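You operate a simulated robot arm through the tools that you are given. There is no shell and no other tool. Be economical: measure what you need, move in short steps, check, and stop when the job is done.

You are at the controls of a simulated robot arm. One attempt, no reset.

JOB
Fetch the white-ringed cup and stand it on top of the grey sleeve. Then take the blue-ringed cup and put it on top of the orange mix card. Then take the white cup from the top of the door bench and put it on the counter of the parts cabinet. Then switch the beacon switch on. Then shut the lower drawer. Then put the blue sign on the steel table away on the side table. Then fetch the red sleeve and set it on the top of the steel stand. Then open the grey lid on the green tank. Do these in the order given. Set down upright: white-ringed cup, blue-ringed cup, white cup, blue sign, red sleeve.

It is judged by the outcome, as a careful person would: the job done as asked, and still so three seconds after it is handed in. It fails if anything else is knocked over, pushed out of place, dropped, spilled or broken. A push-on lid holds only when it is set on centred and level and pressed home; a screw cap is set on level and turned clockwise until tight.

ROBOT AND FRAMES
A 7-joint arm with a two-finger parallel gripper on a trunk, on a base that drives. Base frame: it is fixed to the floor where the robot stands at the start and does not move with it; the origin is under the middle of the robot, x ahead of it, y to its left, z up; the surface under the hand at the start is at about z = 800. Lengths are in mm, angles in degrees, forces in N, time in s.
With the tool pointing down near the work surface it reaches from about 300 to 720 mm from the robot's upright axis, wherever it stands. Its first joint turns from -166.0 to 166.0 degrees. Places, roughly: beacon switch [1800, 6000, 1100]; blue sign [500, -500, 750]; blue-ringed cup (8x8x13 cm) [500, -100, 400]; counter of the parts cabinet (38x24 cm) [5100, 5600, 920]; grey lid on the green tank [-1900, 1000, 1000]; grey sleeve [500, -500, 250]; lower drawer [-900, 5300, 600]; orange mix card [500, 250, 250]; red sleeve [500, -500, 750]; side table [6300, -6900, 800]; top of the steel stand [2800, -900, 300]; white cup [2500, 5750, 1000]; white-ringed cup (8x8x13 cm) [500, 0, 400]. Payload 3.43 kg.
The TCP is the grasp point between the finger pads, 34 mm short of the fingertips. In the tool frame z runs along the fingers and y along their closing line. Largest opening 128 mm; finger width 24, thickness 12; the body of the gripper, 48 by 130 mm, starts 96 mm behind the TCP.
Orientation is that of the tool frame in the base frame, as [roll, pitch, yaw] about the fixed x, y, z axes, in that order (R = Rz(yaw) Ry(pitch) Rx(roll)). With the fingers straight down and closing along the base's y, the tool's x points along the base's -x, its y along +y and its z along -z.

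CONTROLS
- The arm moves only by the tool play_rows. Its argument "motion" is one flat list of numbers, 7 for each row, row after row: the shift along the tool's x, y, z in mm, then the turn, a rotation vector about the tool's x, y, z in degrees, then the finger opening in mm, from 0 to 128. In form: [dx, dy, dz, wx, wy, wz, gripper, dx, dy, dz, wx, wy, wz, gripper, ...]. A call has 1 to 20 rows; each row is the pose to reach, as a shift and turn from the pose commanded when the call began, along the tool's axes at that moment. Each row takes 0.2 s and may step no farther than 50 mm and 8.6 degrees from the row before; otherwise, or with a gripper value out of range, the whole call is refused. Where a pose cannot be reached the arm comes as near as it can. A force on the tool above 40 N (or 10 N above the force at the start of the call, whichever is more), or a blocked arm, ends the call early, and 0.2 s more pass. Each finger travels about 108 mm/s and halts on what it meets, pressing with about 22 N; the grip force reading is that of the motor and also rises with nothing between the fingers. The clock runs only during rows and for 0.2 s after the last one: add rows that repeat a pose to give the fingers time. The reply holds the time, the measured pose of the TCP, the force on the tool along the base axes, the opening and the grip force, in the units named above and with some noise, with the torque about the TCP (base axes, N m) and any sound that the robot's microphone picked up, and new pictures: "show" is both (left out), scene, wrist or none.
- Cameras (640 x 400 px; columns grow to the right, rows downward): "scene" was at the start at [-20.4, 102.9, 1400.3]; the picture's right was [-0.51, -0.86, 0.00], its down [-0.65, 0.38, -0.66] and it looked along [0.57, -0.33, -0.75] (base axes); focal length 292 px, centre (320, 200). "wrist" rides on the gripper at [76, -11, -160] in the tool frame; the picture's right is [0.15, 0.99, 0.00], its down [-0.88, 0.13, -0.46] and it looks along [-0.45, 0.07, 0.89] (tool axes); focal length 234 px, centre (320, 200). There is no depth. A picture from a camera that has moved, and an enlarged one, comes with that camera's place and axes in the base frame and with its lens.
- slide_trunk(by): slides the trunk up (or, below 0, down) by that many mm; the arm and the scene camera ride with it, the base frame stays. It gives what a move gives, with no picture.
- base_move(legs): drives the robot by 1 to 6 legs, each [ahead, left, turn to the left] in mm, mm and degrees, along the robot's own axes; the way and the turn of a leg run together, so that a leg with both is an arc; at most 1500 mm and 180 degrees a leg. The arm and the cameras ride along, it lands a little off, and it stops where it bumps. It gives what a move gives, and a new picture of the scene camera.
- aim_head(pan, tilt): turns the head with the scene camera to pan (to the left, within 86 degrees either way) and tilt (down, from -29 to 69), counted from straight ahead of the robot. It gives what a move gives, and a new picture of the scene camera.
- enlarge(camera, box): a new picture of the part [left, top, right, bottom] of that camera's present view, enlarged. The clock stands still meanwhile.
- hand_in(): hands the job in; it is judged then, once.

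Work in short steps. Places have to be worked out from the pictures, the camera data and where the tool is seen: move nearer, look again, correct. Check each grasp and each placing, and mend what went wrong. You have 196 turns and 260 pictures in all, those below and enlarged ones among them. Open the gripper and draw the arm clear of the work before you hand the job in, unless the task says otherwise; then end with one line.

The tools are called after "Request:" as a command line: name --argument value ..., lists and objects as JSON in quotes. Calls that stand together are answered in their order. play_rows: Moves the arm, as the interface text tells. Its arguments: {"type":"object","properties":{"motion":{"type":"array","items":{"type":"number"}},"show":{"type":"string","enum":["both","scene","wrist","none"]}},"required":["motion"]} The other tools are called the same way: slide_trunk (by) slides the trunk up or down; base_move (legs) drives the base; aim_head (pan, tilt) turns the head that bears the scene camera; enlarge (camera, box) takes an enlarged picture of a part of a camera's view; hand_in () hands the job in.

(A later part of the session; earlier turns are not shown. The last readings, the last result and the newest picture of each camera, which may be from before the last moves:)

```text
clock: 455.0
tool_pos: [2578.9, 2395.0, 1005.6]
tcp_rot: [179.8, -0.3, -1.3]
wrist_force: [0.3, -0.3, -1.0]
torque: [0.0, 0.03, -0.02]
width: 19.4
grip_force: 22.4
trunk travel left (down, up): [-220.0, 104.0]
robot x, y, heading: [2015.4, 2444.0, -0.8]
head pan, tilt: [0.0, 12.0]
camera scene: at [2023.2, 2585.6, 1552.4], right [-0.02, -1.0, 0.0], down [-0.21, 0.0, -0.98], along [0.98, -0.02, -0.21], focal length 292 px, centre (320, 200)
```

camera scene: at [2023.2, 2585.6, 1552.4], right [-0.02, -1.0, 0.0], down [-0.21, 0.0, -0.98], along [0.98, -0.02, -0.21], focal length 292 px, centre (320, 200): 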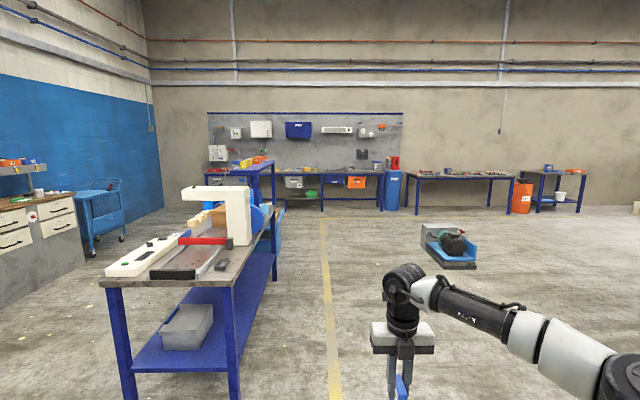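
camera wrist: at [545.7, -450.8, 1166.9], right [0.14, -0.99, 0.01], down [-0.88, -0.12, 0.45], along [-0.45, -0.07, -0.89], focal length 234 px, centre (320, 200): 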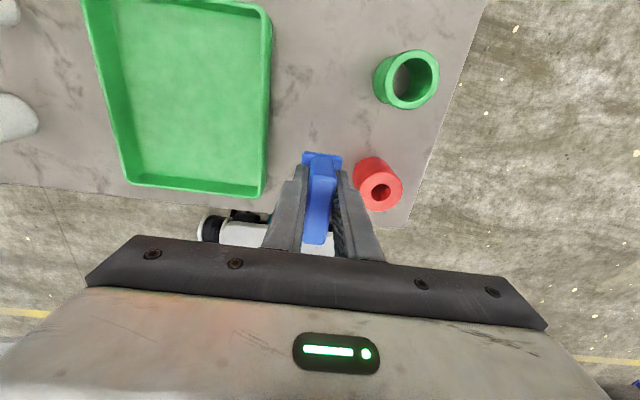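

Clear floor ahead. I drive past the mid table to x≈4200, then strafe right to y≈-700 and look.

Request:
base_move --legs '[[1100, -150, 0.4], [1100, -150, 0.5], [0, -1450, 0], [0, -1400, 0]]'

Request:
aim_head --pan -60 --tilt 12

```text
clock: 493.0
tool_pos: [4792.0, -769.3, 1006.0]
tcp_rot: [179.7, -0.2, -0.3]
wrist_force: [-0.1, 0.3, -0.4]
torque: [-0.02, 0.02, -0.01]
width: 19.0
grip_force: 22.8
trunk travel left (down, up): [-220.0, 104.0]
robot x, y, heading: [4228.1, -731.2, 0.3]
head pan, tilt: [0.0, 12.0]
camera scene: at [4233.5, -589.4, 1552.4], right [0.0, -1.0, 0.0], down [-0.21, 0.0, -0.98], along [0.98, 0.0, -0.21], focal length 292 px, centre (320, 200)
```

scene: 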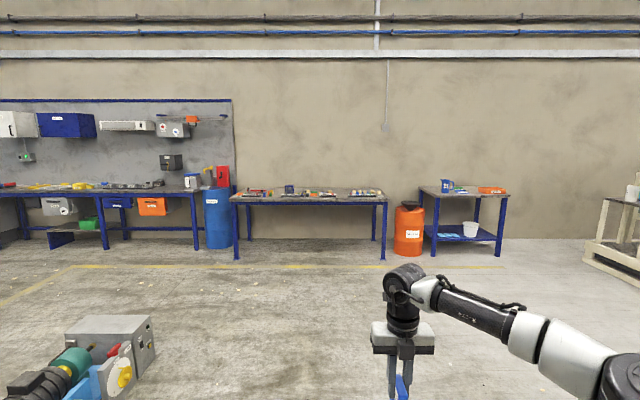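

```text
clock: 494.3
tool_pos: [4792.5, -769.5, 1005.5]
tcp_rot: [179.8, -0.2, -0.2]
wrist_force: [0.4, -0.3, 0.1]
torque: [0.0, -0.01, 0.01]
width: 19.2
grip_force: 22.0
trunk travel left (down, up): [-220.0, 104.0]
robot x, y, heading: [4226.0, -733.3, 0.2]
head pan, tilt: [-60.0, 12.0]
camera scene: at [4187.2, -670.2, 1552.4], right [-0.86, -0.5, 0.0], down [-0.1, 0.18, -0.98], along [0.49, -0.85, -0.21], focal length 292 px, centre (320, 200)
```

scene: 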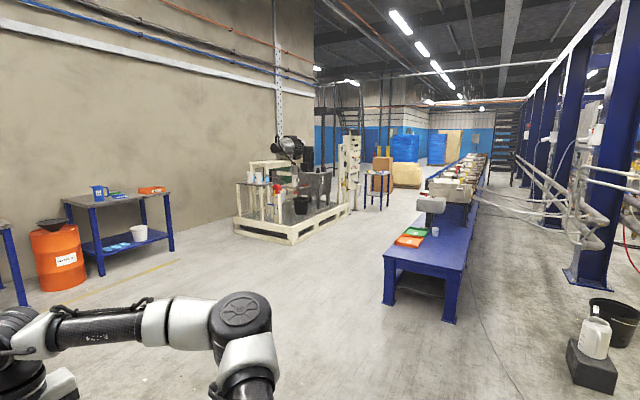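

I see the side table far ahead. Turn right and go down the corridor between pallet machine and conveyor bench.

Request:
base_move --legs '[[0, 0, -90], [1200, 900, 0], [1200, 650, 0], [1300, 0, 0], [700, 0, 0]]'

Request:
aim_head --pan 10 --tilt 20

```text
clock: 523.2
tool_pos: [5727.5, -5698.0, 1006.9]
tcp_rot: [179.9, -0.2, -91.1]
wrist_force: [0.0, -0.7, -0.5]
torque: [0.01, -0.03, -0.01]
width: 19.3
grip_force: 22.4
trunk travel left (down, up): [-220.0, 104.0]
robot x, y, heading: [5775.9, -5135.2, -90.9]
head pan, tilt: [-60.0, 12.0]
camera scene: at [5836.2, -5089.7, 1552.4], right [-0.49, 0.87, 0.0], down [0.18, 0.1, -0.98], along [-0.85, -0.48, -0.21], focal length 292 px, centre (320, 200)
```

scene: 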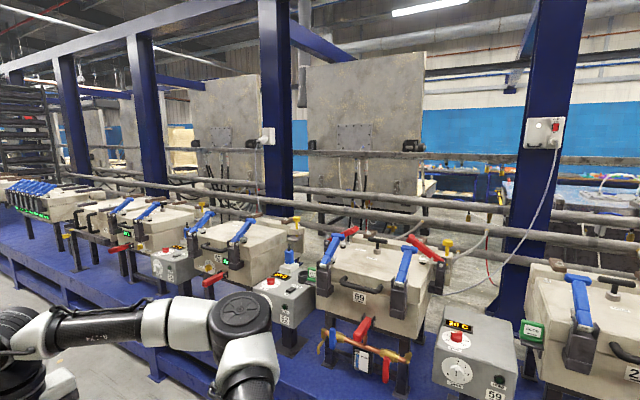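

```text
clock: 524.6
tool_pos: [5729.0, -5697.9, 1006.2]
tcp_rot: [179.8, -0.2, -91.2]
wrist_force: [0.7, 0.4, -0.5]
torque: [-0.01, 0.0, -0.03]
width: 19.4
grip_force: 21.7
trunk travel left (down, up): [-220.0, 104.0]
robot x, y, heading: [5776.8, -5131.6, -90.7]
head pan, tilt: [10.0, 20.0]
camera scene: at [5932.5, -5136.2, 1539.4], right [-0.99, -0.16, 0.0], down [-0.05, 0.34, -0.94], along [0.15, -0.93, -0.34], focal length 292 px, centre (320, 200)
```

scene: 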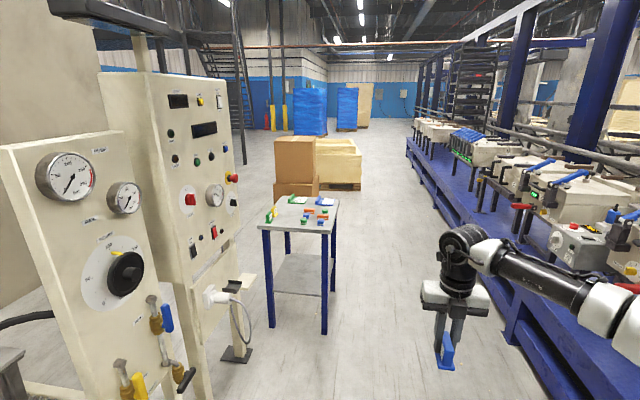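

Zoom on the side table to find a free spot.

Request:
enlarge --camera "scene" --box '[240, 170, 370, 260]'

```text
4.44 times, centred on (305, 215) of scene
camera zoom: at [5932.5, -5136.2, 1539.4], right [-0.99, -0.16, 0.0], down [-0.05, 0.34, -0.94], along [0.15, -0.93, -0.34], focal length 1296 px, centre (387, 133)
```

zoom: 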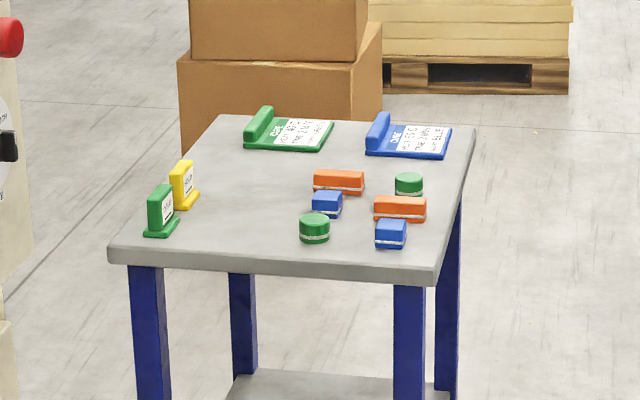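

A free gap lies between the small signs and the blocks, ≈(6405,-6784). I drive to about (6150,-6170), staying clear of the cream machine.

Request:
base_move --legs '[[900, 373, 0.8]]'

Request:
aim_head --pan 20 --tilt 35

```text
clock: 529.7
tool_pos: [6101.2, -6599.3, 1005.8]
tcp_rot: [179.8, -0.1, -90.5]
wrist_force: [0.1, 0.0, -0.8]
torque: [-0.03, 0.02, -0.01]
width: 19.4
grip_force: 21.8
trunk travel left (down, up): [-220.0, 104.0]
robot x, y, heading: [6144.3, -6036.0, -89.7]
head pan, tilt: [10.0, 20.0]
camera scene: at [6299.5, -6034.2, 1539.4], right [-0.98, -0.17, 0.0], down [-0.06, 0.34, -0.94], along [0.16, -0.93, -0.34], focal length 292 px, centre (320, 200)
```

scene: 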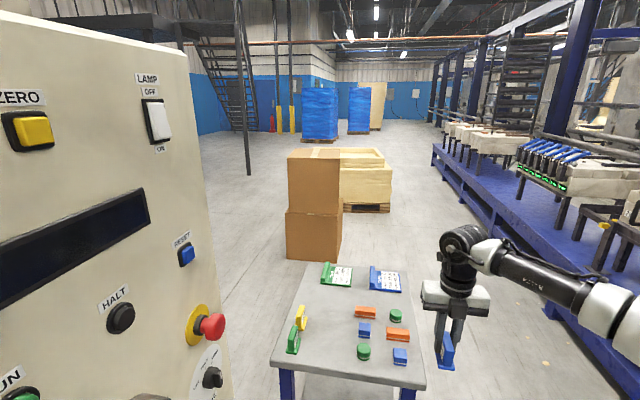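

```text
clock: 530.5
tool_pos: [6102.4, -6599.1, 1004.8]
tcp_rot: [179.8, -0.3, -90.5]
wrist_force: [0.1, 0.1, -0.3]
torque: [-0.01, 0.0, 0.02]
width: 19.2
grip_force: 22.4
trunk travel left (down, up): [-220.0, 104.0]
robot x, y, heading: [6138.6, -6035.2, -89.8]
head pan, tilt: [20.0, 35.0]
camera scene: at [6313.5, -6025.3, 1515.6], right [-0.94, -0.34, 0.0], down [-0.2, 0.54, -0.82], along [0.28, -0.77, -0.57], focal length 292 px, centre (320, 200)
```

scene: 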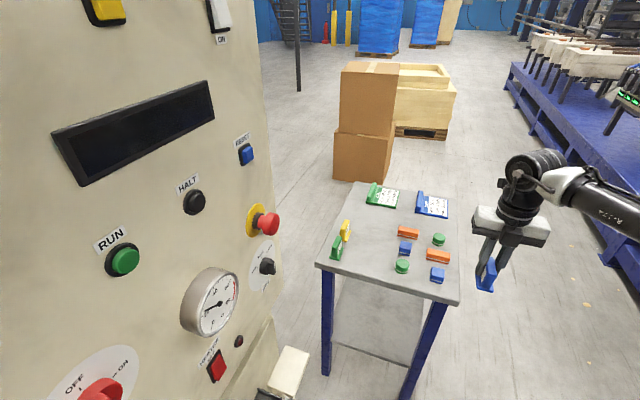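

I drive another 130 mm ahead (clear of the panel's tray), then swing the hand left over the gap.

Request:
base_move --legs '[[130, 0, 0]]'

Request:
play_rows --motion '[6, -45, 0, 0, 0, 0, 5, 12, -90, 0, 0, 0, 0, 5, 18, -135, 0, 0, 0, 0, 5, 24, -180, 0, 0, 0, 0, 5, 30, -225, 0, 0, 0, 0, 5, 36, -265, 0, 0, 0, 0, 5, 42, -280, 0, 0, 0, 0, 5, 42, -280, 0, 0, 0, 0, 5]' --show "both"

```text
clock: 531.8
tool_pos: [6102.9, -6727.7, 1007.0]
tcp_rot: [179.7, -0.2, -90.6]
wrist_force: [1.0, -0.1, -0.5]
torque: [-0.02, -0.01, -0.02]
width: 19.4
grip_force: 22.1
trunk travel left (down, up): [-220.0, 104.0]
robot x, y, heading: [6141.1, -6165.6, -90.1]
head pan, tilt: [20.0, 35.0]
camera scene: at [6313.4, -6154.3, 1515.5], right [-0.94, -0.34, 0.0], down [-0.2, 0.54, -0.82], along [0.28, -0.77, -0.57], focal length 292 px, centre (320, 200)
```

scene: 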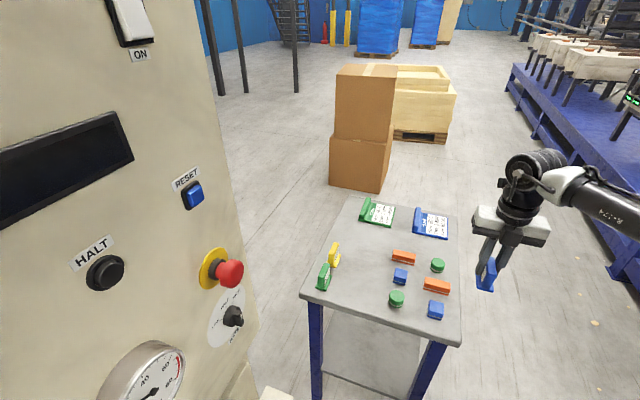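

```text
clock: 533.5
tool_pos: [6348.8, -6753.7, 1002.9]
tcp_rot: [179.8, -0.1, -90.6]
wrist_force: [1.1, 0.4, 0.2]
torque: [0.02, -0.01, 0.0]
width: 19.4
grip_force: 22.2
out of reach, approached as far as the arm can: row 6, 7, 8
trunk travel left (down, up): [-220.0, 104.0]
robot x, y, heading: [6144.6, -6164.7, -90.4]
head pan, tilt: [20.0, 35.0]
camera scene: at [6313.4, -6154.4, 1515.6], right [-0.94, -0.34, 0.0], down [-0.2, 0.54, -0.82], along [0.28, -0.77, -0.57], focal length 292 px, centre (320, 200)
camera wrist: at [6360.6, -6827.3, 1162.7], right [-0.99, -0.14, 0.0], down [-0.12, 0.88, 0.45], along [-0.07, 0.45, -0.89], focal length 234 px, centre (320, 200)
```

scene: 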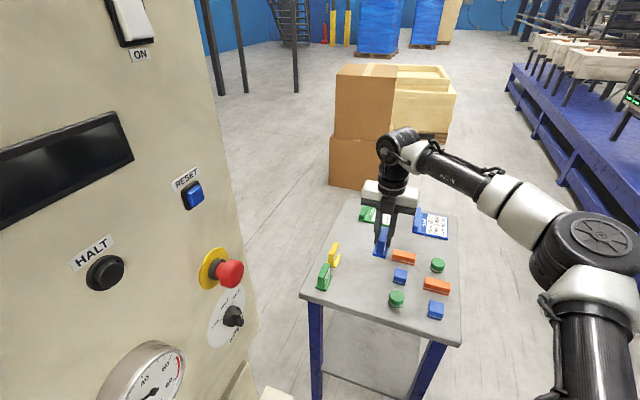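
wrist: 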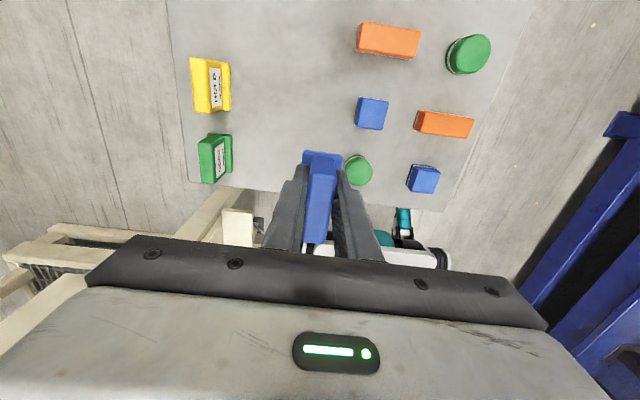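

The spot below is free; I nudge the base 30 mm left for margin and lower with the trunk.

Request:
base_move --legs '[[15, 32, 0]]'

Request:
slide_trunk --by -115

Request:
enlarge --camera "wrist" --box '[0, 0, 640, 400]'

Request:
enlarge --camera "scene" --box '[290, 180, 470, 330]'

```text
clock: 534.5
tool_pos: [6382.3, -6768.0, 1002.5]
tcp_rot: [179.8, -0.2, -90.5]
wrist_force: [0.0, 0.4, -0.6]
torque: [-0.01, 0.0, -0.02]
width: 19.1
grip_force: 22.6
trunk travel left (down, up): [-220.0, 104.0]
robot x, y, heading: [6171.4, -6178.5, -90.1]
head pan, tilt: [20.0, 35.0]
camera scene: at [6345.5, -6169.2, 1515.5], right [-0.94, -0.34, 0.0], down [-0.2, 0.54, -0.82], along [0.28, -0.77, -0.57], focal length 292 px, centre (320, 200)
```

scene: 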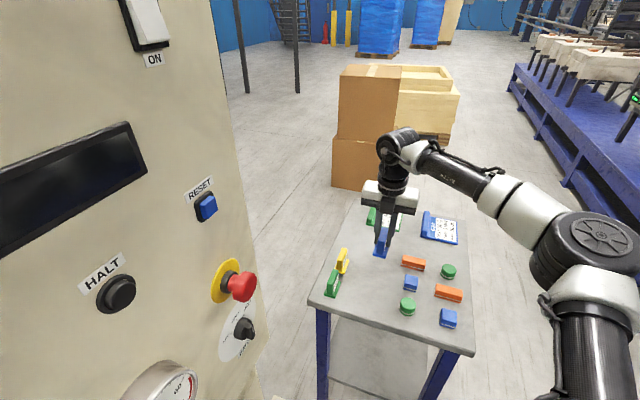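

```text
clock: 536.0
tool_pos: [6382.6, -6768.3, 886.7]
tcp_rot: [179.9, -0.2, -90.4]
wrist_force: [-1.3, 0.2, -0.5]
torque: [0.04, -0.02, -0.02]
width: 19.5
grip_force: 22.0
trunk travel left (down, up): [-105.0, 219.0]
robot x, y, heading: [6171.5, -6178.3, -89.9]
head pan, tilt: [20.0, 35.0]
```

```text
1.00 times, centred on (320, 200) of wrist (not enlarged: the box is as wide or as high as the picture)
camera zoom: at [6392.7, -6842.1, 1048.0], right [-0.99, -0.14, 0.0], down [-0.12, 0.88, 0.45], along [-0.07, 0.45, -0.89], focal length 234 px, centre (320, 200)
```

zoom: 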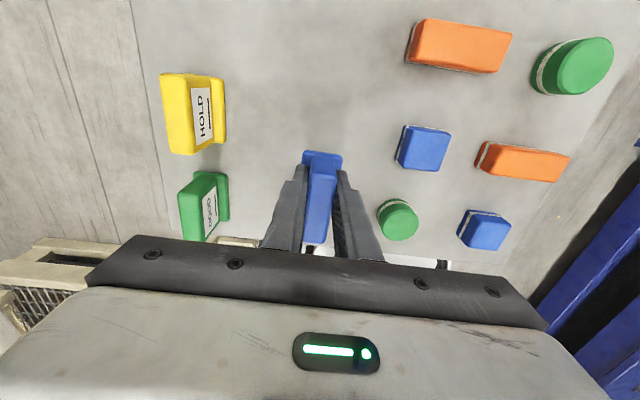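

```text
2.67 times, centred on (380, 255) of scene
camera zoom: at [6345.5, -6169.2, 1400.6], right [-0.94, -0.34, 0.0], down [-0.2, 0.54, -0.82], along [0.28, -0.77, -0.57], focal length 778 px, centre (160, 53)
```

zoom: 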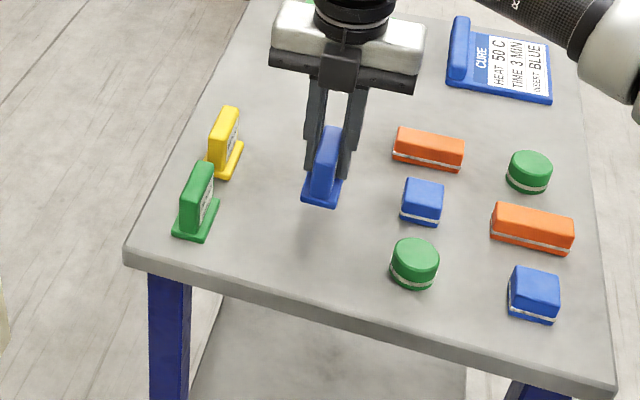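

Free all around. I lower with the arm in small steps until contact.

Request:
play_rows --motion '[0, 0, 10, 0, 0, 0, 5, 0, 0, 20, 0, 0, 0, 5, 0, 0, 25, 0, 0, 0, 5, 0, 0, 29, 0, 0, 0, 5, 0, 0, 29, 0, 0, 0, 5]' --show "none"

```text
clock: 537.2
tool_pos: [6382.3, -6768.5, 858.2]
tcp_rot: [179.8, -0.2, -90.5]
wrist_force: [0.6, 0.8, -0.2]
torque: [-0.04, -0.02, 0.01]
width: 19.2
grip_force: 22.0
trunk travel left (down, up): [-105.0, 219.0]
robot x, y, heading: [6173.7, -6182.9, -90.0]
head pan, tilt: [20.0, 35.0]
```

Request:
play_rows --motion '[0, 0, 3, 0, 0, 0, 5, 0, 0, 6, 0, 0, 0, 5, 0, 0, 8.5, 0, 0, 0, 5, 0, 0, 8.5, 0, 0, 0, 5]' --show "none"

Request:
enlarge --camera "scene" --box '[330, 200, 430, 290]'

```text
clock: 538.2
tool_pos: [6381.5, -6768.3, 848.3]
tcp_rot: [179.8, -0.1, -90.5]
wrist_force: [-0.9, 0.4, 0.2]
torque: [0.02, -0.01, -0.02]
width: 19.3
grip_force: 22.1
trunk travel left (down, up): [-105.0, 219.0]
robot x, y, heading: [6170.6, -6177.7, -90.2]
head pan, tilt: [20.0, 35.0]
```

```text
4.44 times, centred on (380, 245) of scene
camera zoom: at [6345.5, -6169.2, 1400.6], right [-0.94, -0.34, 0.0], down [-0.2, 0.54, -0.82], along [0.28, -0.77, -0.57], focal length 1296 px, centre (53, 0)
```

zoom: 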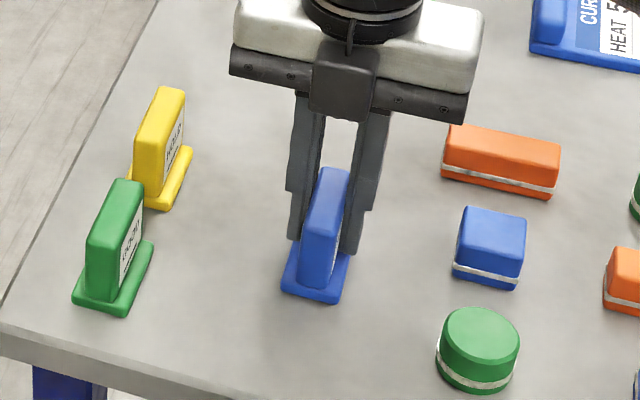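

Very near the surface; continue a few more mm.

Request:
play_rows --motion '[0, 0, 3, 0, 0, 0, 5, 0, 0, 6, 0, 0, 0, 5, 0, 0, 9, 0, 0, 0, 5, 0, 0, 11, 0, 0, 0, 5, 0, 0, 11, 0, 0, 0, 5]' --show "none"

```text
clock: 539.5
tool_pos: [6381.9, -6769.0, 844.0]
tcp_rot: [179.9, -0.7, -90.6]
wrist_force: [-1.4, 2.5, 15.5]
torque: [0.34, 0.04, 0.0]
width: 19.3
grip_force: 22.0
trunk travel left (down, up): [-105.0, 219.0]
robot x, y, heading: [6171.9, -6180.4, -89.8]
head pan, tilt: [20.0, 35.0]
stopped in row 5: the force on the tool passed its limit at 41 N (the readings are from after the stop); the commanded pose is now the measured one
```

Contact. I open modestly and rise.

Request:
play_rows --motion '[0, 0, 0, 0, 0, 0, 25, 0, 0, 0, 0, 0, 0, 34, 0, 0, -15, 0, 0, 0, 40, 0, 0, -50, 0, 0, 0, 40, 0, 0, -95, 0, 0, 0, 40, 0, 0, -140, 0, 0, 0, 40, 0, 0, -140, 0, 0, 0, 40]' --show "none"

Request:
enlarge --camera "scene" --box '[290, 180, 470, 330]'

```text
clock: 541.1
tool_pos: [6367.9, -6768.2, 982.0]
tcp_rot: [180.0, -0.5, -90.5]
wrist_force: [0.2, 0.0, -0.2]
torque: [-0.02, 0.01, 0.0]
width: 39.8
grip_force: 0.0
out of reach, approached as far as the arm can: row 5, 6, 7
trunk travel left (down, up): [-105.0, 219.0]
robot x, y, heading: [6173.9, -6179.8, -89.9]
head pan, tilt: [20.0, 35.0]
```

```text
2.67 times, centred on (380, 255) of scene
camera zoom: at [6345.4, -6169.0, 1400.6], right [-0.94, -0.34, 0.0], down [-0.2, 0.54, -0.82], along [0.28, -0.77, -0.57], focal length 778 px, centre (160, 53)
```

zoom: 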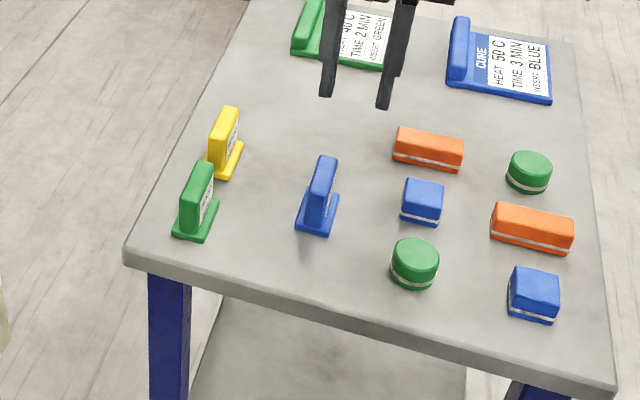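

The blue sign stands upright on the side table. Now back to the steel table via the corridor and around the railing.

Request:
slide_trunk --by 120

Request:
base_move --legs '[[-1050, -395, 0], [-700, 0, 0], [-1300, 0, 0], [-1200, -650, 0], [-1200, -900, 0], [0, 0, 90]]'

Request:
base_move --legs '[[0, 1400, 0], [0, 1450, 0], [-1100, 150, 0], [-1100, 150, 0]]'

```text
clock: 542.6
tool_pos: [6367.9, -6768.4, 1101.6]
tcp_rot: [179.9, -0.6, -90.5]
wrist_force: [0.0, -0.3, -0.6]
torque: [0.04, 0.01, 0.0]
width: 39.8
grip_force: 0.0
trunk travel left (down, up): [-225.0, 99.0]
robot x, y, heading: [6171.1, -6179.2, -90.0]
head pan, tilt: [20.0, 35.0]
```

```text
clock: 577.0
tool_pos: [4736.7, -514.3, 1101.1]
tcp_rot: [179.9, -0.4, 1.0]
wrist_force: [0.3, -1.1, 0.4]
torque: [-0.01, 0.0, -0.01]
width: 40.1
grip_force: 0.2
trunk travel left (down, up): [-225.0, 99.0]
robot x, y, heading: [4156.3, -730.8, 1.5]
head pan, tilt: [20.0, 35.0]
camera scene: at [4143.3, -554.8, 1520.6], right [0.37, -0.93, 0.0], down [-0.53, -0.21, -0.82], along [0.76, 0.3, -0.57], focal length 292 px, centre (320, 200)
```

scene: 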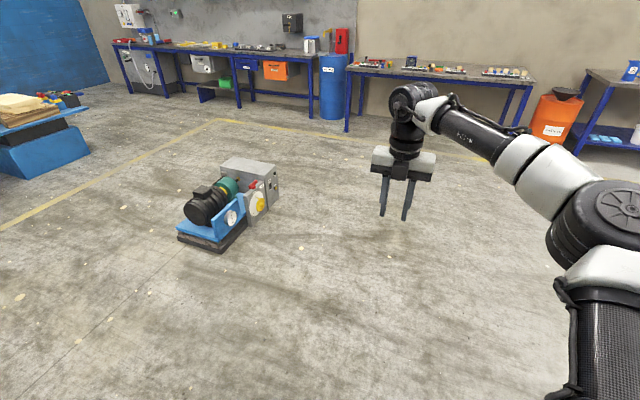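

```text
clock: 614.9
tool_pos: [2511.4, 2611.0, 1101.2]
tcp_rot: [179.9, -0.6, -0.2]
wrist_force: [0.1, 0.6, 0.2]
torque: [0.0, 0.0, 0.01]
width: 39.8
grip_force: 0.0
trunk travel left (down, up): [-225.0, 99.0]
robot x, y, heading: [1924.8, 2414.1, 0.8]
head pan, tilt: [20.0, 35.0]
camera scene: at [1915.7, 2583.2, 1520.6], right [0.35, -0.94, 0.0], down [-0.54, -0.2, -0.82], along [0.77, 0.29, -0.57], focal length 292 px, centre (320, 200)
```

scene: 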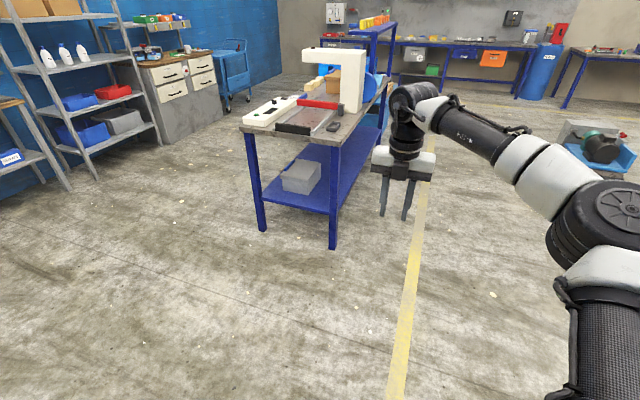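

Strafe right behind the steel table toward the steel stand to examine it.

Request:
base_move --legs '[[0, -1450, -0.8], [0, -1450, 0]]'

Request:
aim_head --pan -10 --tilt 35

```text
clock: 642.5
tool_pos: [2503.0, -283.9, 1100.5]
tcp_rot: [180.0, -0.5, -1.3]
wrist_force: [-0.2, 0.2, -0.5]
torque: [0.0, -0.02, -0.03]
width: 40.0
grip_force: 0.0
trunk travel left (down, up): [-225.0, 99.0]
robot x, y, heading: [1908.9, -472.7, -0.8]
head pan, tilt: [20.0, 35.0]
camera scene: at [1907.0, -299.4, 1520.6], right [0.33, -0.94, 0.0], down [-0.54, -0.19, -0.82], along [0.77, 0.27, -0.57], focal length 292 px, centre (320, 200)
```

scene: 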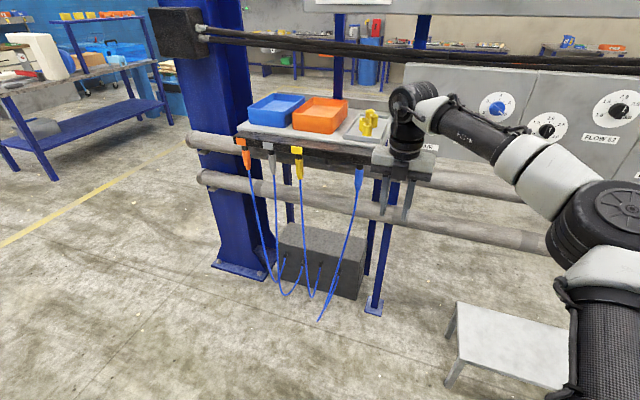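

```text
clock: 643.5
tool_pos: [2502.3, -285.0, 1101.5]
tcp_rot: [179.9, -0.5, -1.2]
wrist_force: [0.5, -0.5, -0.6]
torque: [0.01, 0.02, -0.04]
width: 39.8
grip_force: 0.1
trunk travel left (down, up): [-225.0, 99.0]
robot x, y, heading: [1908.1, -472.8, -0.8]
head pan, tilt: [-10.0, 35.0]
camera scene: at [1910.4, -344.8, 1520.6], right [-0.19, -0.98, 0.0], down [-0.56, 0.11, -0.82], along [0.8, -0.15, -0.57], focal length 292 px, centre (320, 200)
```

scene: 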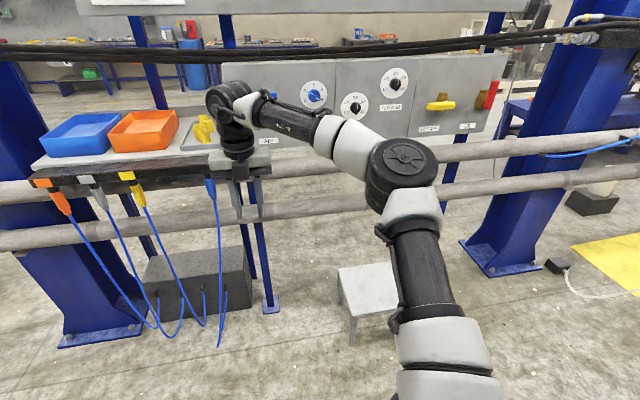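

The stand top looks only ~250–300 high, which is near the arm's lower limit. I test in free space here how low the downward hand can go: pull in, trunk down, arm down.

Request:
play_rows --motion '[-26, 36, 0, 0, 0, 0, 90, -52, 72, 0, 0, 0, 0, 90, -78, 108, 0, 0, 0, 0, 90, -104, 144, 0, 0, 0, 0, 90, -130, 180, 0, 0, 0, 0, 90, -150, 200, 0, 0, 0, 0, 90]' --show "none"

Request:
slide_trunk --by -225

Request:
play_rows --motion '[0, 0, 45, 0, 0, 0, 90, 0, 0, 90, 0, 0, 0, 90, 0, 0, 135, 0, 0, 0, 90, 0, 0, 180, 0, 0, 0, 90, 0, 0, 225, 0, 0, 0, 90, 0, 0, 270, 0, 0, 0, 90, 0, 0, 315, 0, 0, 0, 90, 0, 0, 360, 0, 0, 0, 90, 0, 0, 405, 0, 0, 0, 90, 0, 0, 450, 0, 0, 0, 90, 0, 0, 495, 0, 0, 0, 90, 0, 0, 540, 0, 0, 0, 90]' --show "scene"

```text
clock: 644.9
tool_pos: [2346.9, -481.7, 1099.7]
tcp_rot: [179.9, -0.5, -1.3]
wrist_force: [-0.5, -0.8, 0.4]
torque: [-0.01, -0.04, 0.0]
width: 89.6
grip_force: 0.0
trunk travel left (down, up): [-225.0, 99.0]
robot x, y, heading: [1906.5, -473.3, -0.9]
head pan, tilt: [-10.0, 35.0]
```

```text
clock: 647.2
tool_pos: [2348.1, -481.6, 875.5]
tcp_rot: [179.8, -0.5, -1.3]
wrist_force: [-0.4, -0.2, 0.5]
torque: [-0.01, 0.02, 0.02]
width: 90.0
grip_force: 0.0
trunk travel left (down, up): [0.0, 324.0]
robot x, y, heading: [1909.6, -470.0, -0.5]
head pan, tilt: [-10.0, 35.0]
```

```text
clock: 649.8
tool_pos: [2351.4, -482.0, 400.6]
tcp_rot: [179.8, -0.6, -1.2]
wrist_force: [-0.1, -0.5, -0.7]
torque: [0.01, -0.02, -0.03]
width: 90.1
grip_force: 0.1
out of reach, approached as far as the arm can: row 11, 12
trunk travel left (down, up): [0.0, 324.0]
robot x, y, heading: [1908.0, -472.4, -0.6]
head pan, tilt: [-10.0, 35.0]
camera scene: at [1910.4, -344.9, 1295.6], right [-0.19, -0.98, 0.0], down [-0.56, 0.11, -0.82], along [0.8, -0.15, -0.57], focal length 292 px, centre (320, 200)
```

scene: 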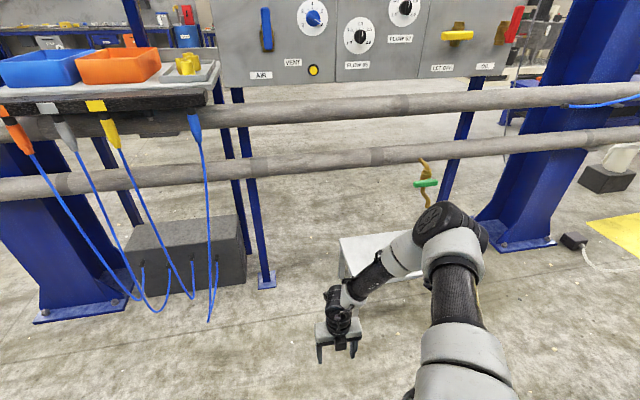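

Lowest TCP is z≈400 (fingertips 366). I measure the stand precisely.

Request:
enlarge --camera "scene" --box '[300, 210, 460, 310]'

Request:
base_move --legs '[[0, 350, 0]]'

Request:
aim_head --pan -35 --tilt 25

```text
4.00 times, centred on (380, 260) of scene
camera zoom: at [1910.4, -344.9, 1295.6], right [-0.19, -0.98, 0.0], down [-0.56, 0.11, -0.82], along [0.8, -0.15, -0.57], focal length 1167 px, centre (80, -40)
```

zoom: 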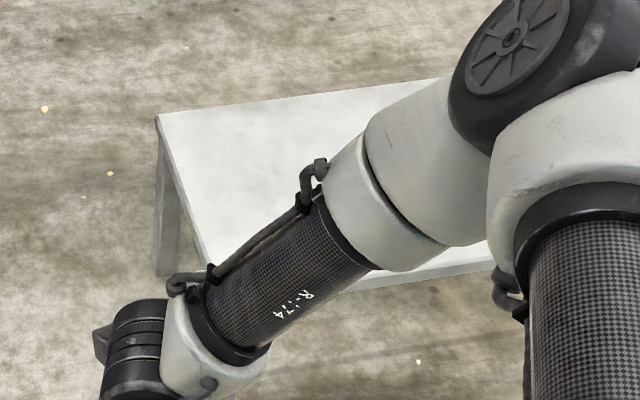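

```text
clock: 653.8
tool_pos: [2356.7, -130.9, 401.1]
tcp_rot: [179.9, -0.5, -1.4]
wrist_force: [0.7, 0.3, 0.5]
torque: [-0.01, -0.02, -0.03]
width: 89.7
grip_force: 0.1
trunk travel left (down, up): [0.0, 324.0]
robot x, y, heading: [1915.5, -125.1, -0.6]
head pan, tilt: [-10.0, 35.0]
camera scene: at [1915.1, 6.4, 1295.6], right [-0.19, -0.98, 0.0], down [-0.56, 0.11, -0.82], along [0.8, -0.15, -0.57], focal length 292 px, centre (320, 200)
```

scene: 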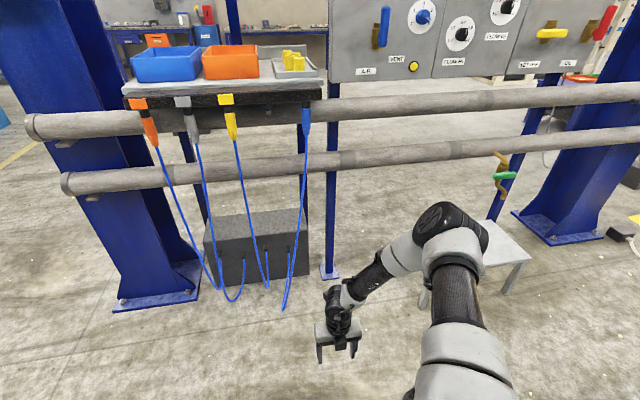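

```text
clock: 654.7
tool_pos: [2356.3, -130.7, 401.3]
tcp_rot: [179.9, -0.5, -1.3]
wrist_force: [-0.3, 0.1, 0.2]
torque: [0.02, 0.0, -0.01]
width: 90.2
grip_force: 0.1
trunk travel left (down, up): [0.0, 324.0]
robot x, y, heading: [1912.6, -119.7, -0.7]
head pan, tilt: [-35.0, 25.0]
camera scene: at [1903.4, -31.0, 1311.3], right [-0.58, -0.81, 0.0], down [-0.34, 0.25, -0.91], along [0.74, -0.53, -0.42], focal length 292 px, centre (320, 200)
```

scene: 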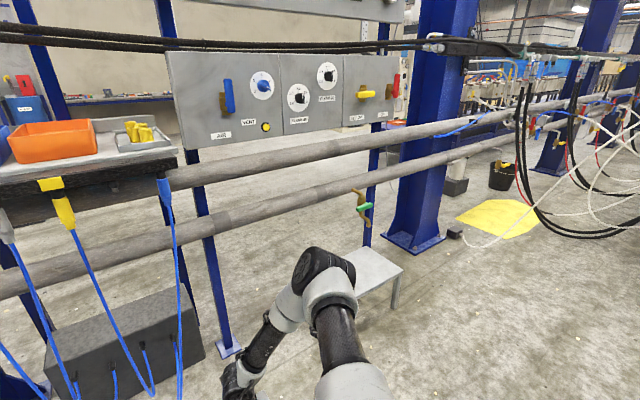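

Zoom on the stand leg to measure its height.

Request:
enlarge --camera "scene" --box '[340, 235, 420, 320]'

```text
4.71 times, centred on (380, 278) of scene
camera zoom: at [1903.4, -31.0, 1311.3], right [-0.58, -0.81, 0.0], down [-0.34, 0.25, -0.91], along [0.74, -0.53, -0.42], focal length 1372 px, centre (38, -165)
```

zoom: 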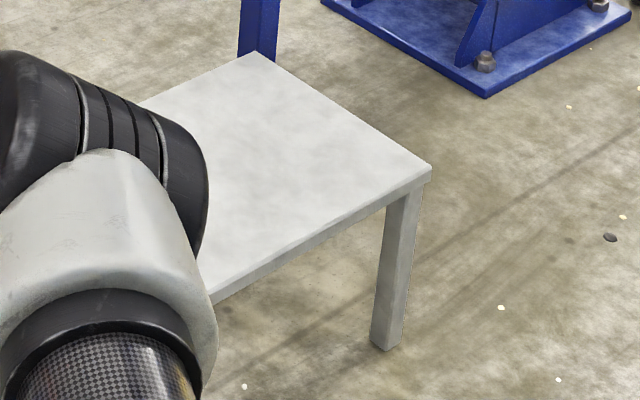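

Stand top ≈262 mm high. Getting lower needs the hand right under the elbow (~380 mm out). I look at the base front with the wrist camera to see what clearance that leaves.

Request:
play_rows --motion '[-30, 0, 0, 0, 0, 0, 90, -60, 0, 0, 0, 0, 0, 90, -60, 0, 40, 0, 0, 0, 90, -60, 0, 80, 0, 0, 0, 90]' --show "both"

```text
clock: 655.7
tool_pos: [2305.1, -131.3, 402.3]
tcp_rot: [179.9, -0.5, -1.3]
wrist_force: [-0.3, 0.0, 0.2]
torque: [-0.02, 0.0, 0.0]
width: 89.9
grip_force: 0.0
out of reach, approached as far as the arm can: row 2, 3, 4
trunk travel left (down, up): [0.0, 324.0]
robot x, y, heading: [1910.7, -122.4, -0.6]
head pan, tilt: [-35.0, 25.0]
camera scene: at [1903.4, -31.0, 1311.3], right [-0.58, -0.81, 0.0], down [-0.34, 0.25, -0.91], along [0.74, -0.53, -0.42], focal length 292 px, centre (320, 200)
camera wrist: at [2379.9, -120.4, 563.6], right [0.12, -0.99, 0.0], down [-0.89, -0.11, 0.45], along [-0.44, -0.06, -0.89], focal length 234 px, centre (320, 200)
```

scene: 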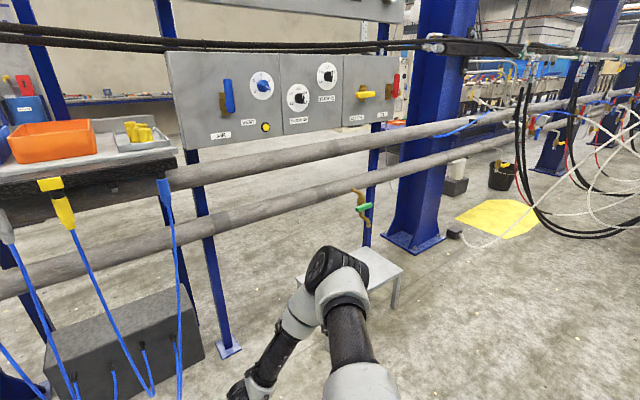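
wrist: 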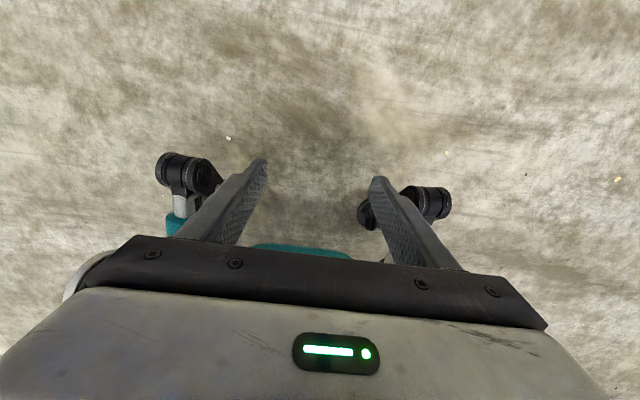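

I test whether moving the hand right (under the elbow) lets it go lower.

Request:
play_rows --motion '[0, 40, 0, 0, 0, 0, 90, 0, 80, 0, 0, 0, 0, 90, 0, 120, 0, 0, 0, 0, 90, 0, 160, 0, 0, 0, 0, 90, 0, 160, 30, 0, 0, 0, 90, 0, 160, 60, 0, 0, 0, 90, 0, 160, 90, 0, 0, 0, 90]' --show "scene"

```text
clock: 657.3
tool_pos: [2301.3, -291.2, 400.0]
tcp_rot: [179.9, -0.5, -1.3]
wrist_force: [-0.6, -0.4, 0.7]
torque: [0.03, -0.03, -0.02]
width: 89.9
grip_force: 0.1
out of reach, approached as far as the arm can: row 5, 6, 7
trunk travel left (down, up): [0.0, 324.0]
robot x, y, heading: [1910.5, -124.8, -0.8]
head pan, tilt: [-35.0, 25.0]
camera scene: at [1903.4, -31.0, 1311.3], right [-0.58, -0.81, 0.0], down [-0.34, 0.25, -0.91], along [0.74, -0.53, -0.42], focal length 292 px, centre (320, 200)
```

scene: 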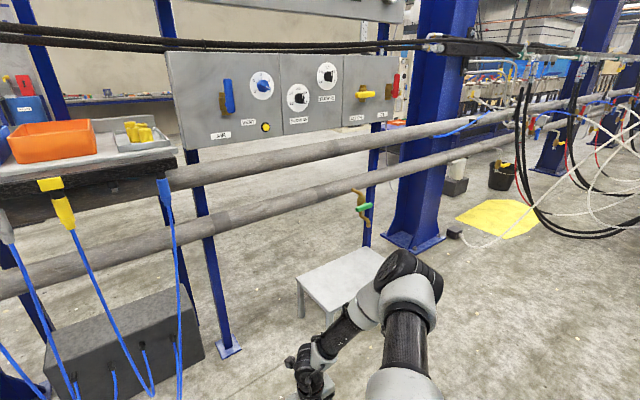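

The floor stays at z≈400. I test whether a different hand yaw or reach changes this floor.

Request:
play_rows --motion '[0, 0, 0, 0, 0, 8.5, 90, 0, 0, 0, 0, 0, 17, 90, 0, 0, 0, 0, 0, 25.5, 90, 0, 0, 0, 0, 0, 34, 90, 0, 0, 0, 0, 0, 42.5, 90, 0, 0, 0, 0, 0, 51, 90, 0, 0, 0, 0, 0, 59.5, 90, 0, 0, 0, 0, 0, 68, 90, 0, 0, 0, 0, 0, 76.5, 90, 0, 0, 0, 0, 0, 85, 90, 0, 0, 30, 0, 0, 85, 90, 0, 0, 60, 0, 0, 85, 90]' --show "none"

Request:
play_rows --motion '[0, -40, 0, 0, 0, 0, 90, 0, -80, 0, 0, 0, 0, 90, 0, -120, 0, 0, 0, 0, 90, 0, -160, 0, 0, 0, 0, 90, 0, -160, 40, 0, 0, 0, 90, 0, -160, 80, 0, 0, 0, 90]' --show "scene"

```text
clock: 659.9
tool_pos: [2303.6, -290.8, 399.7]
tcp_rot: [-179.5, -0.1, -86.4]
wrist_force: [0.0, 0.1, -0.3]
torque: [0.01, -0.01, 0.01]
width: 90.1
grip_force: 0.1
out of reach, approached as far as the arm can: row 11, 12
trunk travel left (down, up): [0.0, 324.0]
robot x, y, heading: [1915.2, -118.2, -0.9]
head pan, tilt: [-35.0, 25.0]
```

```text
clock: 661.3
tool_pos: [2455.8, -273.5, 430.3]
tcp_rot: [-179.5, -0.1, -86.3]
wrist_force: [0.2, 0.2, -0.2]
torque: [0.03, 0.02, -0.02]
width: 90.2
grip_force: 0.2
out of reach, approached as far as the arm can: row 2, 3, 4, 5, 6
trunk travel left (down, up): [0.0, 324.0]
robot x, y, heading: [1915.5, -123.0, -0.7]
head pan, tilt: [-35.0, 25.0]
camera scene: at [1903.4, -31.0, 1311.3], right [-0.58, -0.81, 0.0], down [-0.34, 0.25, -0.91], along [0.74, -0.53, -0.42], focal length 292 px, centre (320, 200)
```

scene: 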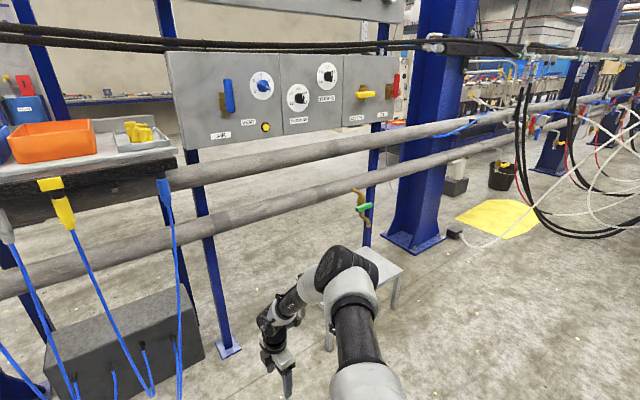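

The floor is a hard limit; I'll grip the sleeve by its very top with the fingertips so it hangs lowest. Now fetch it: raise the arm and drive to the right end of the steel table, facing it.

Request:
play_rows --motion '[0, 0, -45, 0, 0, 0, 90, 0, 0, -90, 0, 0, 0, 90, 0, 0, -135, 0, 0, 0, 90, 0, 0, -180, 0, 0, 0, 90, 0, 0, -225, 0, 0, 0, 90, 0, 0, -270, 0, 0, 0, 90, 0, 0, -315, 0, 0, 0, 90, 0, 0, -350, 0, 0, 0, 90]' --show "none"

Request:
slide_trunk --by 200

Request:
base_move --legs '[[0, -1180, 0.7], [-1450, 0, 0], [0, 0, 90]]'

Request:
aim_head --pan -5 --tilt 40

```text
clock: 663.1
tool_pos: [2453.0, -273.8, 781.4]
tcp_rot: [-179.5, -0.2, -86.3]
wrist_force: [0.5, 0.0, 0.1]
torque: [-0.02, -0.03, -0.03]
width: 89.9
grip_force: 0.0
trunk travel left (down, up): [0.0, 324.0]
robot x, y, heading: [1915.5, -123.0, -0.6]
head pan, tilt: [-35.0, 25.0]
```

```text
clock: 665.2
tool_pos: [2452.1, -273.3, 980.8]
tcp_rot: [-179.5, -0.1, -86.3]
wrist_force: [-0.4, 0.8, 0.0]
torque: [0.01, -0.01, 0.04]
width: 90.1
grip_force: 0.0
trunk travel left (down, up): [-200.0, 124.0]
robot x, y, heading: [1912.4, -120.3, -0.6]
head pan, tilt: [-35.0, 25.0]
```

```text
clock: 687.5
tool_pos: [589.2, -731.2, 980.4]
tcp_rot: [-179.5, -0.1, 4.5]
wrist_force: [0.7, -0.4, -0.2]
torque: [-0.01, -0.01, 0.0]
width: 90.0
grip_force: 0.0
trunk travel left (down, up): [-200.0, 124.0]
robot x, y, heading: [442.9, -1269.8, 89.9]
head pan, tilt: [-35.0, 25.0]
camera scene: at [359.2, -1283.7, 1511.3], right [0.82, -0.57, 0.0], down [-0.24, -0.35, -0.91], along [0.52, 0.74, -0.42], focal length 292 px, centre (320, 200)
```

scene: 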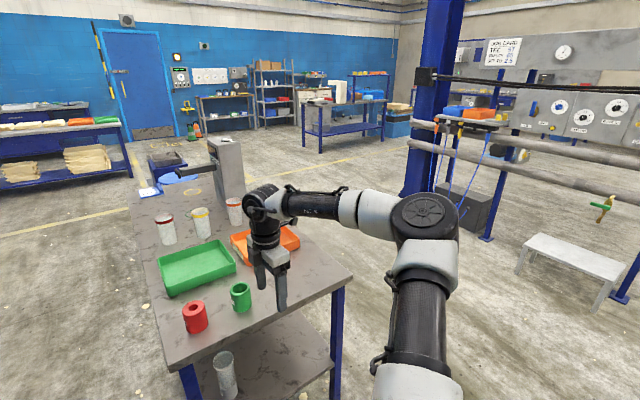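

```text
clock: 688.5
tool_pos: [590.8, -731.2, 981.2]
tcp_rot: [-179.5, -0.1, 4.3]
wrist_force: [-0.4, -0.4, 0.1]
torque: [0.0, 0.02, -0.02]
width: 90.1
grip_force: 0.0
trunk travel left (down, up): [-200.0, 124.0]
robot x, y, heading: [442.5, -1269.8, 90.0]
head pan, tilt: [-5.0, 40.0]
camera scene: at [313.9, -1274.4, 1488.0], right [1.0, -0.09, 0.0], down [-0.06, -0.64, -0.77], along [0.07, 0.76, -0.64], focal length 292 px, centre (320, 200)
```

scene: 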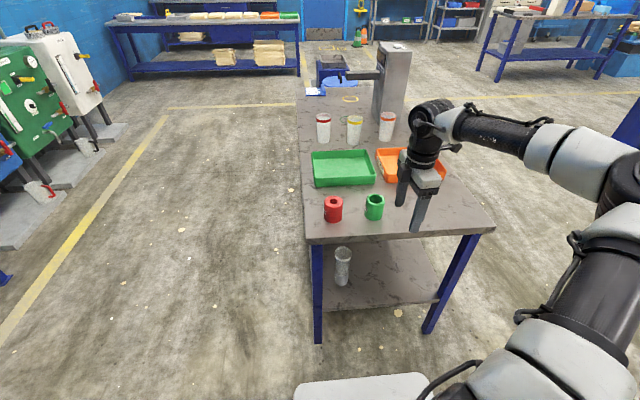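

I zoom to measure the red sleeve.

Request:
enlarge --camera "scene" --box '[300, 180, 400, 240]'

Request:
enlarge --camera "wrist" --box '[0, 0, 640, 400]'

```text
6.40 times, centred on (350, 210) of scene
camera zoom: at [313.9, -1274.4, 1488.0], right [1.0, -0.09, 0.0], down [-0.06, -0.64, -0.77], along [0.07, 0.76, -0.64], focal length 1867 px, centre (128, 136)
```

zoom: 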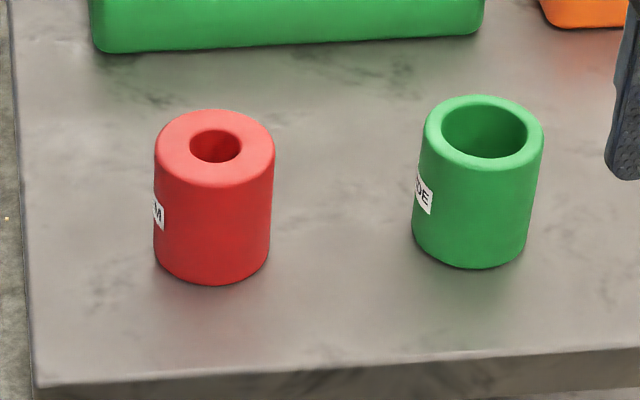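

```text
1.00 times, centred on (320, 200) of wrist (not enlarged: the box is as wide or as high as the picture)
camera zoom: at [664.4, -714.4, 1141.9], right [0.22, -0.97, -0.01], down [-0.87, -0.2, 0.45], along [-0.44, -0.09, -0.89], focal length 234 px, centre (320, 200)
```

zoom: 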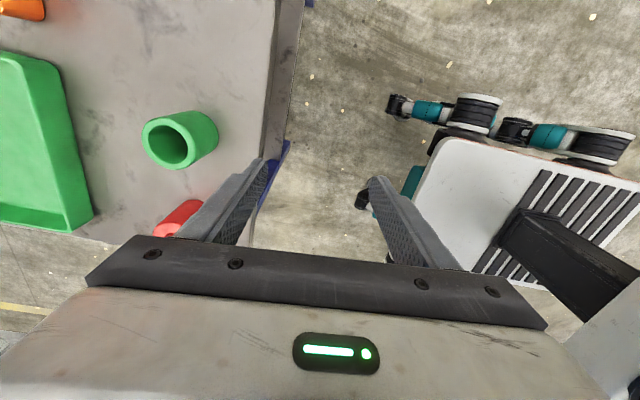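

Red sleeve: Ø≈64, ~70 tall, at ≈(445,-557). I drive 200 mm closer and bring the hand above it.

Request:
base_move --legs '[[200, 0, 0]]'

Request:
play_rows --motion '[-25, 2, 0, 0, 0, -1, 90, -50, 4, 0, 0, 0, -2, 90, -75, 6, 0, 0, 0, -3, 90, -100, 8, 0, 0, 0, -4, 90, -115, 10, 0, 0, 0, -4.4, 90, -115, 10, 0, 0, 0, -4.4, 90]' --show "wrist"

```text
clock: 690.1
tool_pos: [592.5, -530.7, 980.5]
tcp_rot: [-179.6, -0.2, 4.3]
wrist_force: [-0.4, 0.6, -0.3]
torque: [0.0, 0.0, 0.0]
width: 89.9
grip_force: 0.0
trunk travel left (down, up): [-200.0, 124.0]
robot x, y, heading: [446.0, -1073.4, 90.1]
head pan, tilt: [-5.0, 40.0]
camera scene: at [314.2, -1074.3, 1488.0], right [1.0, -0.09, 0.0], down [-0.06, -0.64, -0.77], along [0.07, 0.76, -0.64], focal length 292 px, centre (320, 200)
```

scene: 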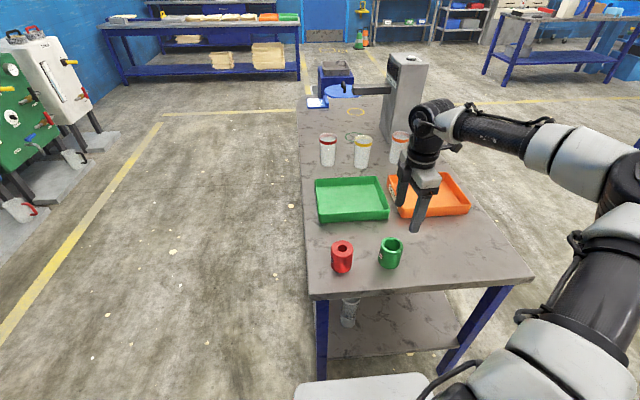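

```text
clock: 691.5
tool_pos: [477.0, -550.0, 979.3]
tcp_rot: [-179.4, -0.2, 8.7]
wrist_force: [0.3, 0.4, 0.2]
torque: [-0.03, 0.0, 0.01]
width: 89.9
grip_force: 0.0
trunk travel left (down, up): [-200.0, 124.0]
robot x, y, heading: [442.1, -1072.1, 89.7]
head pan, tilt: [-5.0, 40.0]
camera wrist: at [549.9, -528.2, 1141.3], right [0.29, -0.96, -0.01], down [-0.85, -0.27, 0.45], along [-0.43, -0.13, -0.89], focal length 234 px, centre (320, 200)
```

wrist: 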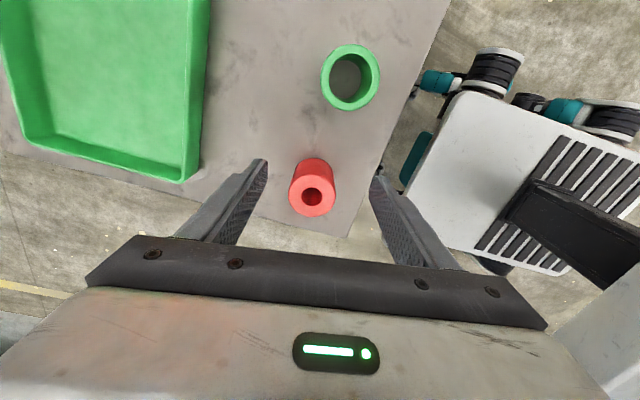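

Red sleeve's axis ≈(423,-555). I centre, straighten the yaw, and lower to z≈925.

Request:
play_rows --motion '[-27, -3, 0, 0, 0, 4.3, 90, -54, -5, 0, 0, 0, 8.6, 90, -54, -5, 30, 0, 0, 8.6, 90, -54, -5, 54, 0, 0, 8.6, 90, -54, -5, 54, 0, 0, 8.6, 90]' --show "both"

```text
clock: 692.7
tool_pos: [423.9, -554.4, 926.2]
tcp_rot: [-179.6, 0.0, 0.2]
wrist_force: [-0.7, -0.2, 0.3]
torque: [0.01, 0.02, 0.03]
width: 90.2
grip_force: 0.1
trunk travel left (down, up): [-200.0, 124.0]
robot x, y, heading: [443.2, -1071.3, 89.7]
head pan, tilt: [-5.0, 40.0]
camera scene: at [314.2, -1074.2, 1488.0], right [1.0, -0.09, 0.0], down [-0.06, -0.64, -0.77], along [0.07, 0.76, -0.64], focal length 292 px, centre (320, 200)
camera wrist: at [498.7, -543.2, 1087.7], right [0.15, -0.99, -0.01], down [-0.88, -0.14, 0.45], along [-0.45, -0.06, -0.89], focal length 234 px, centre (320, 200)
```

scene: 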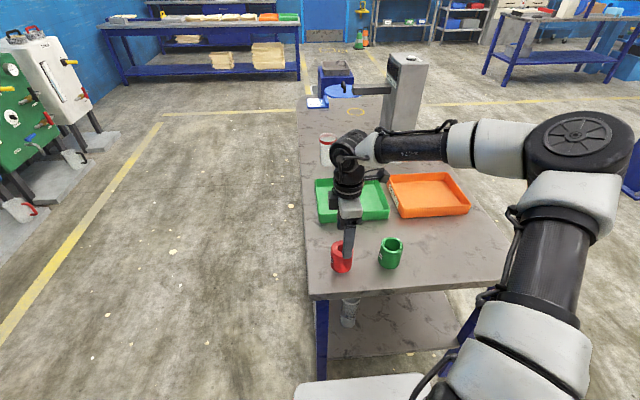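
wrist: 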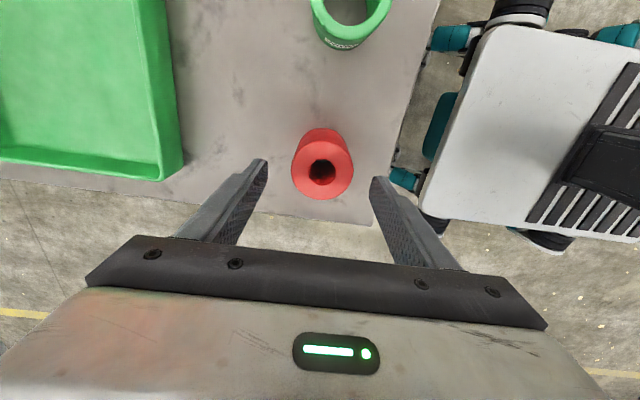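

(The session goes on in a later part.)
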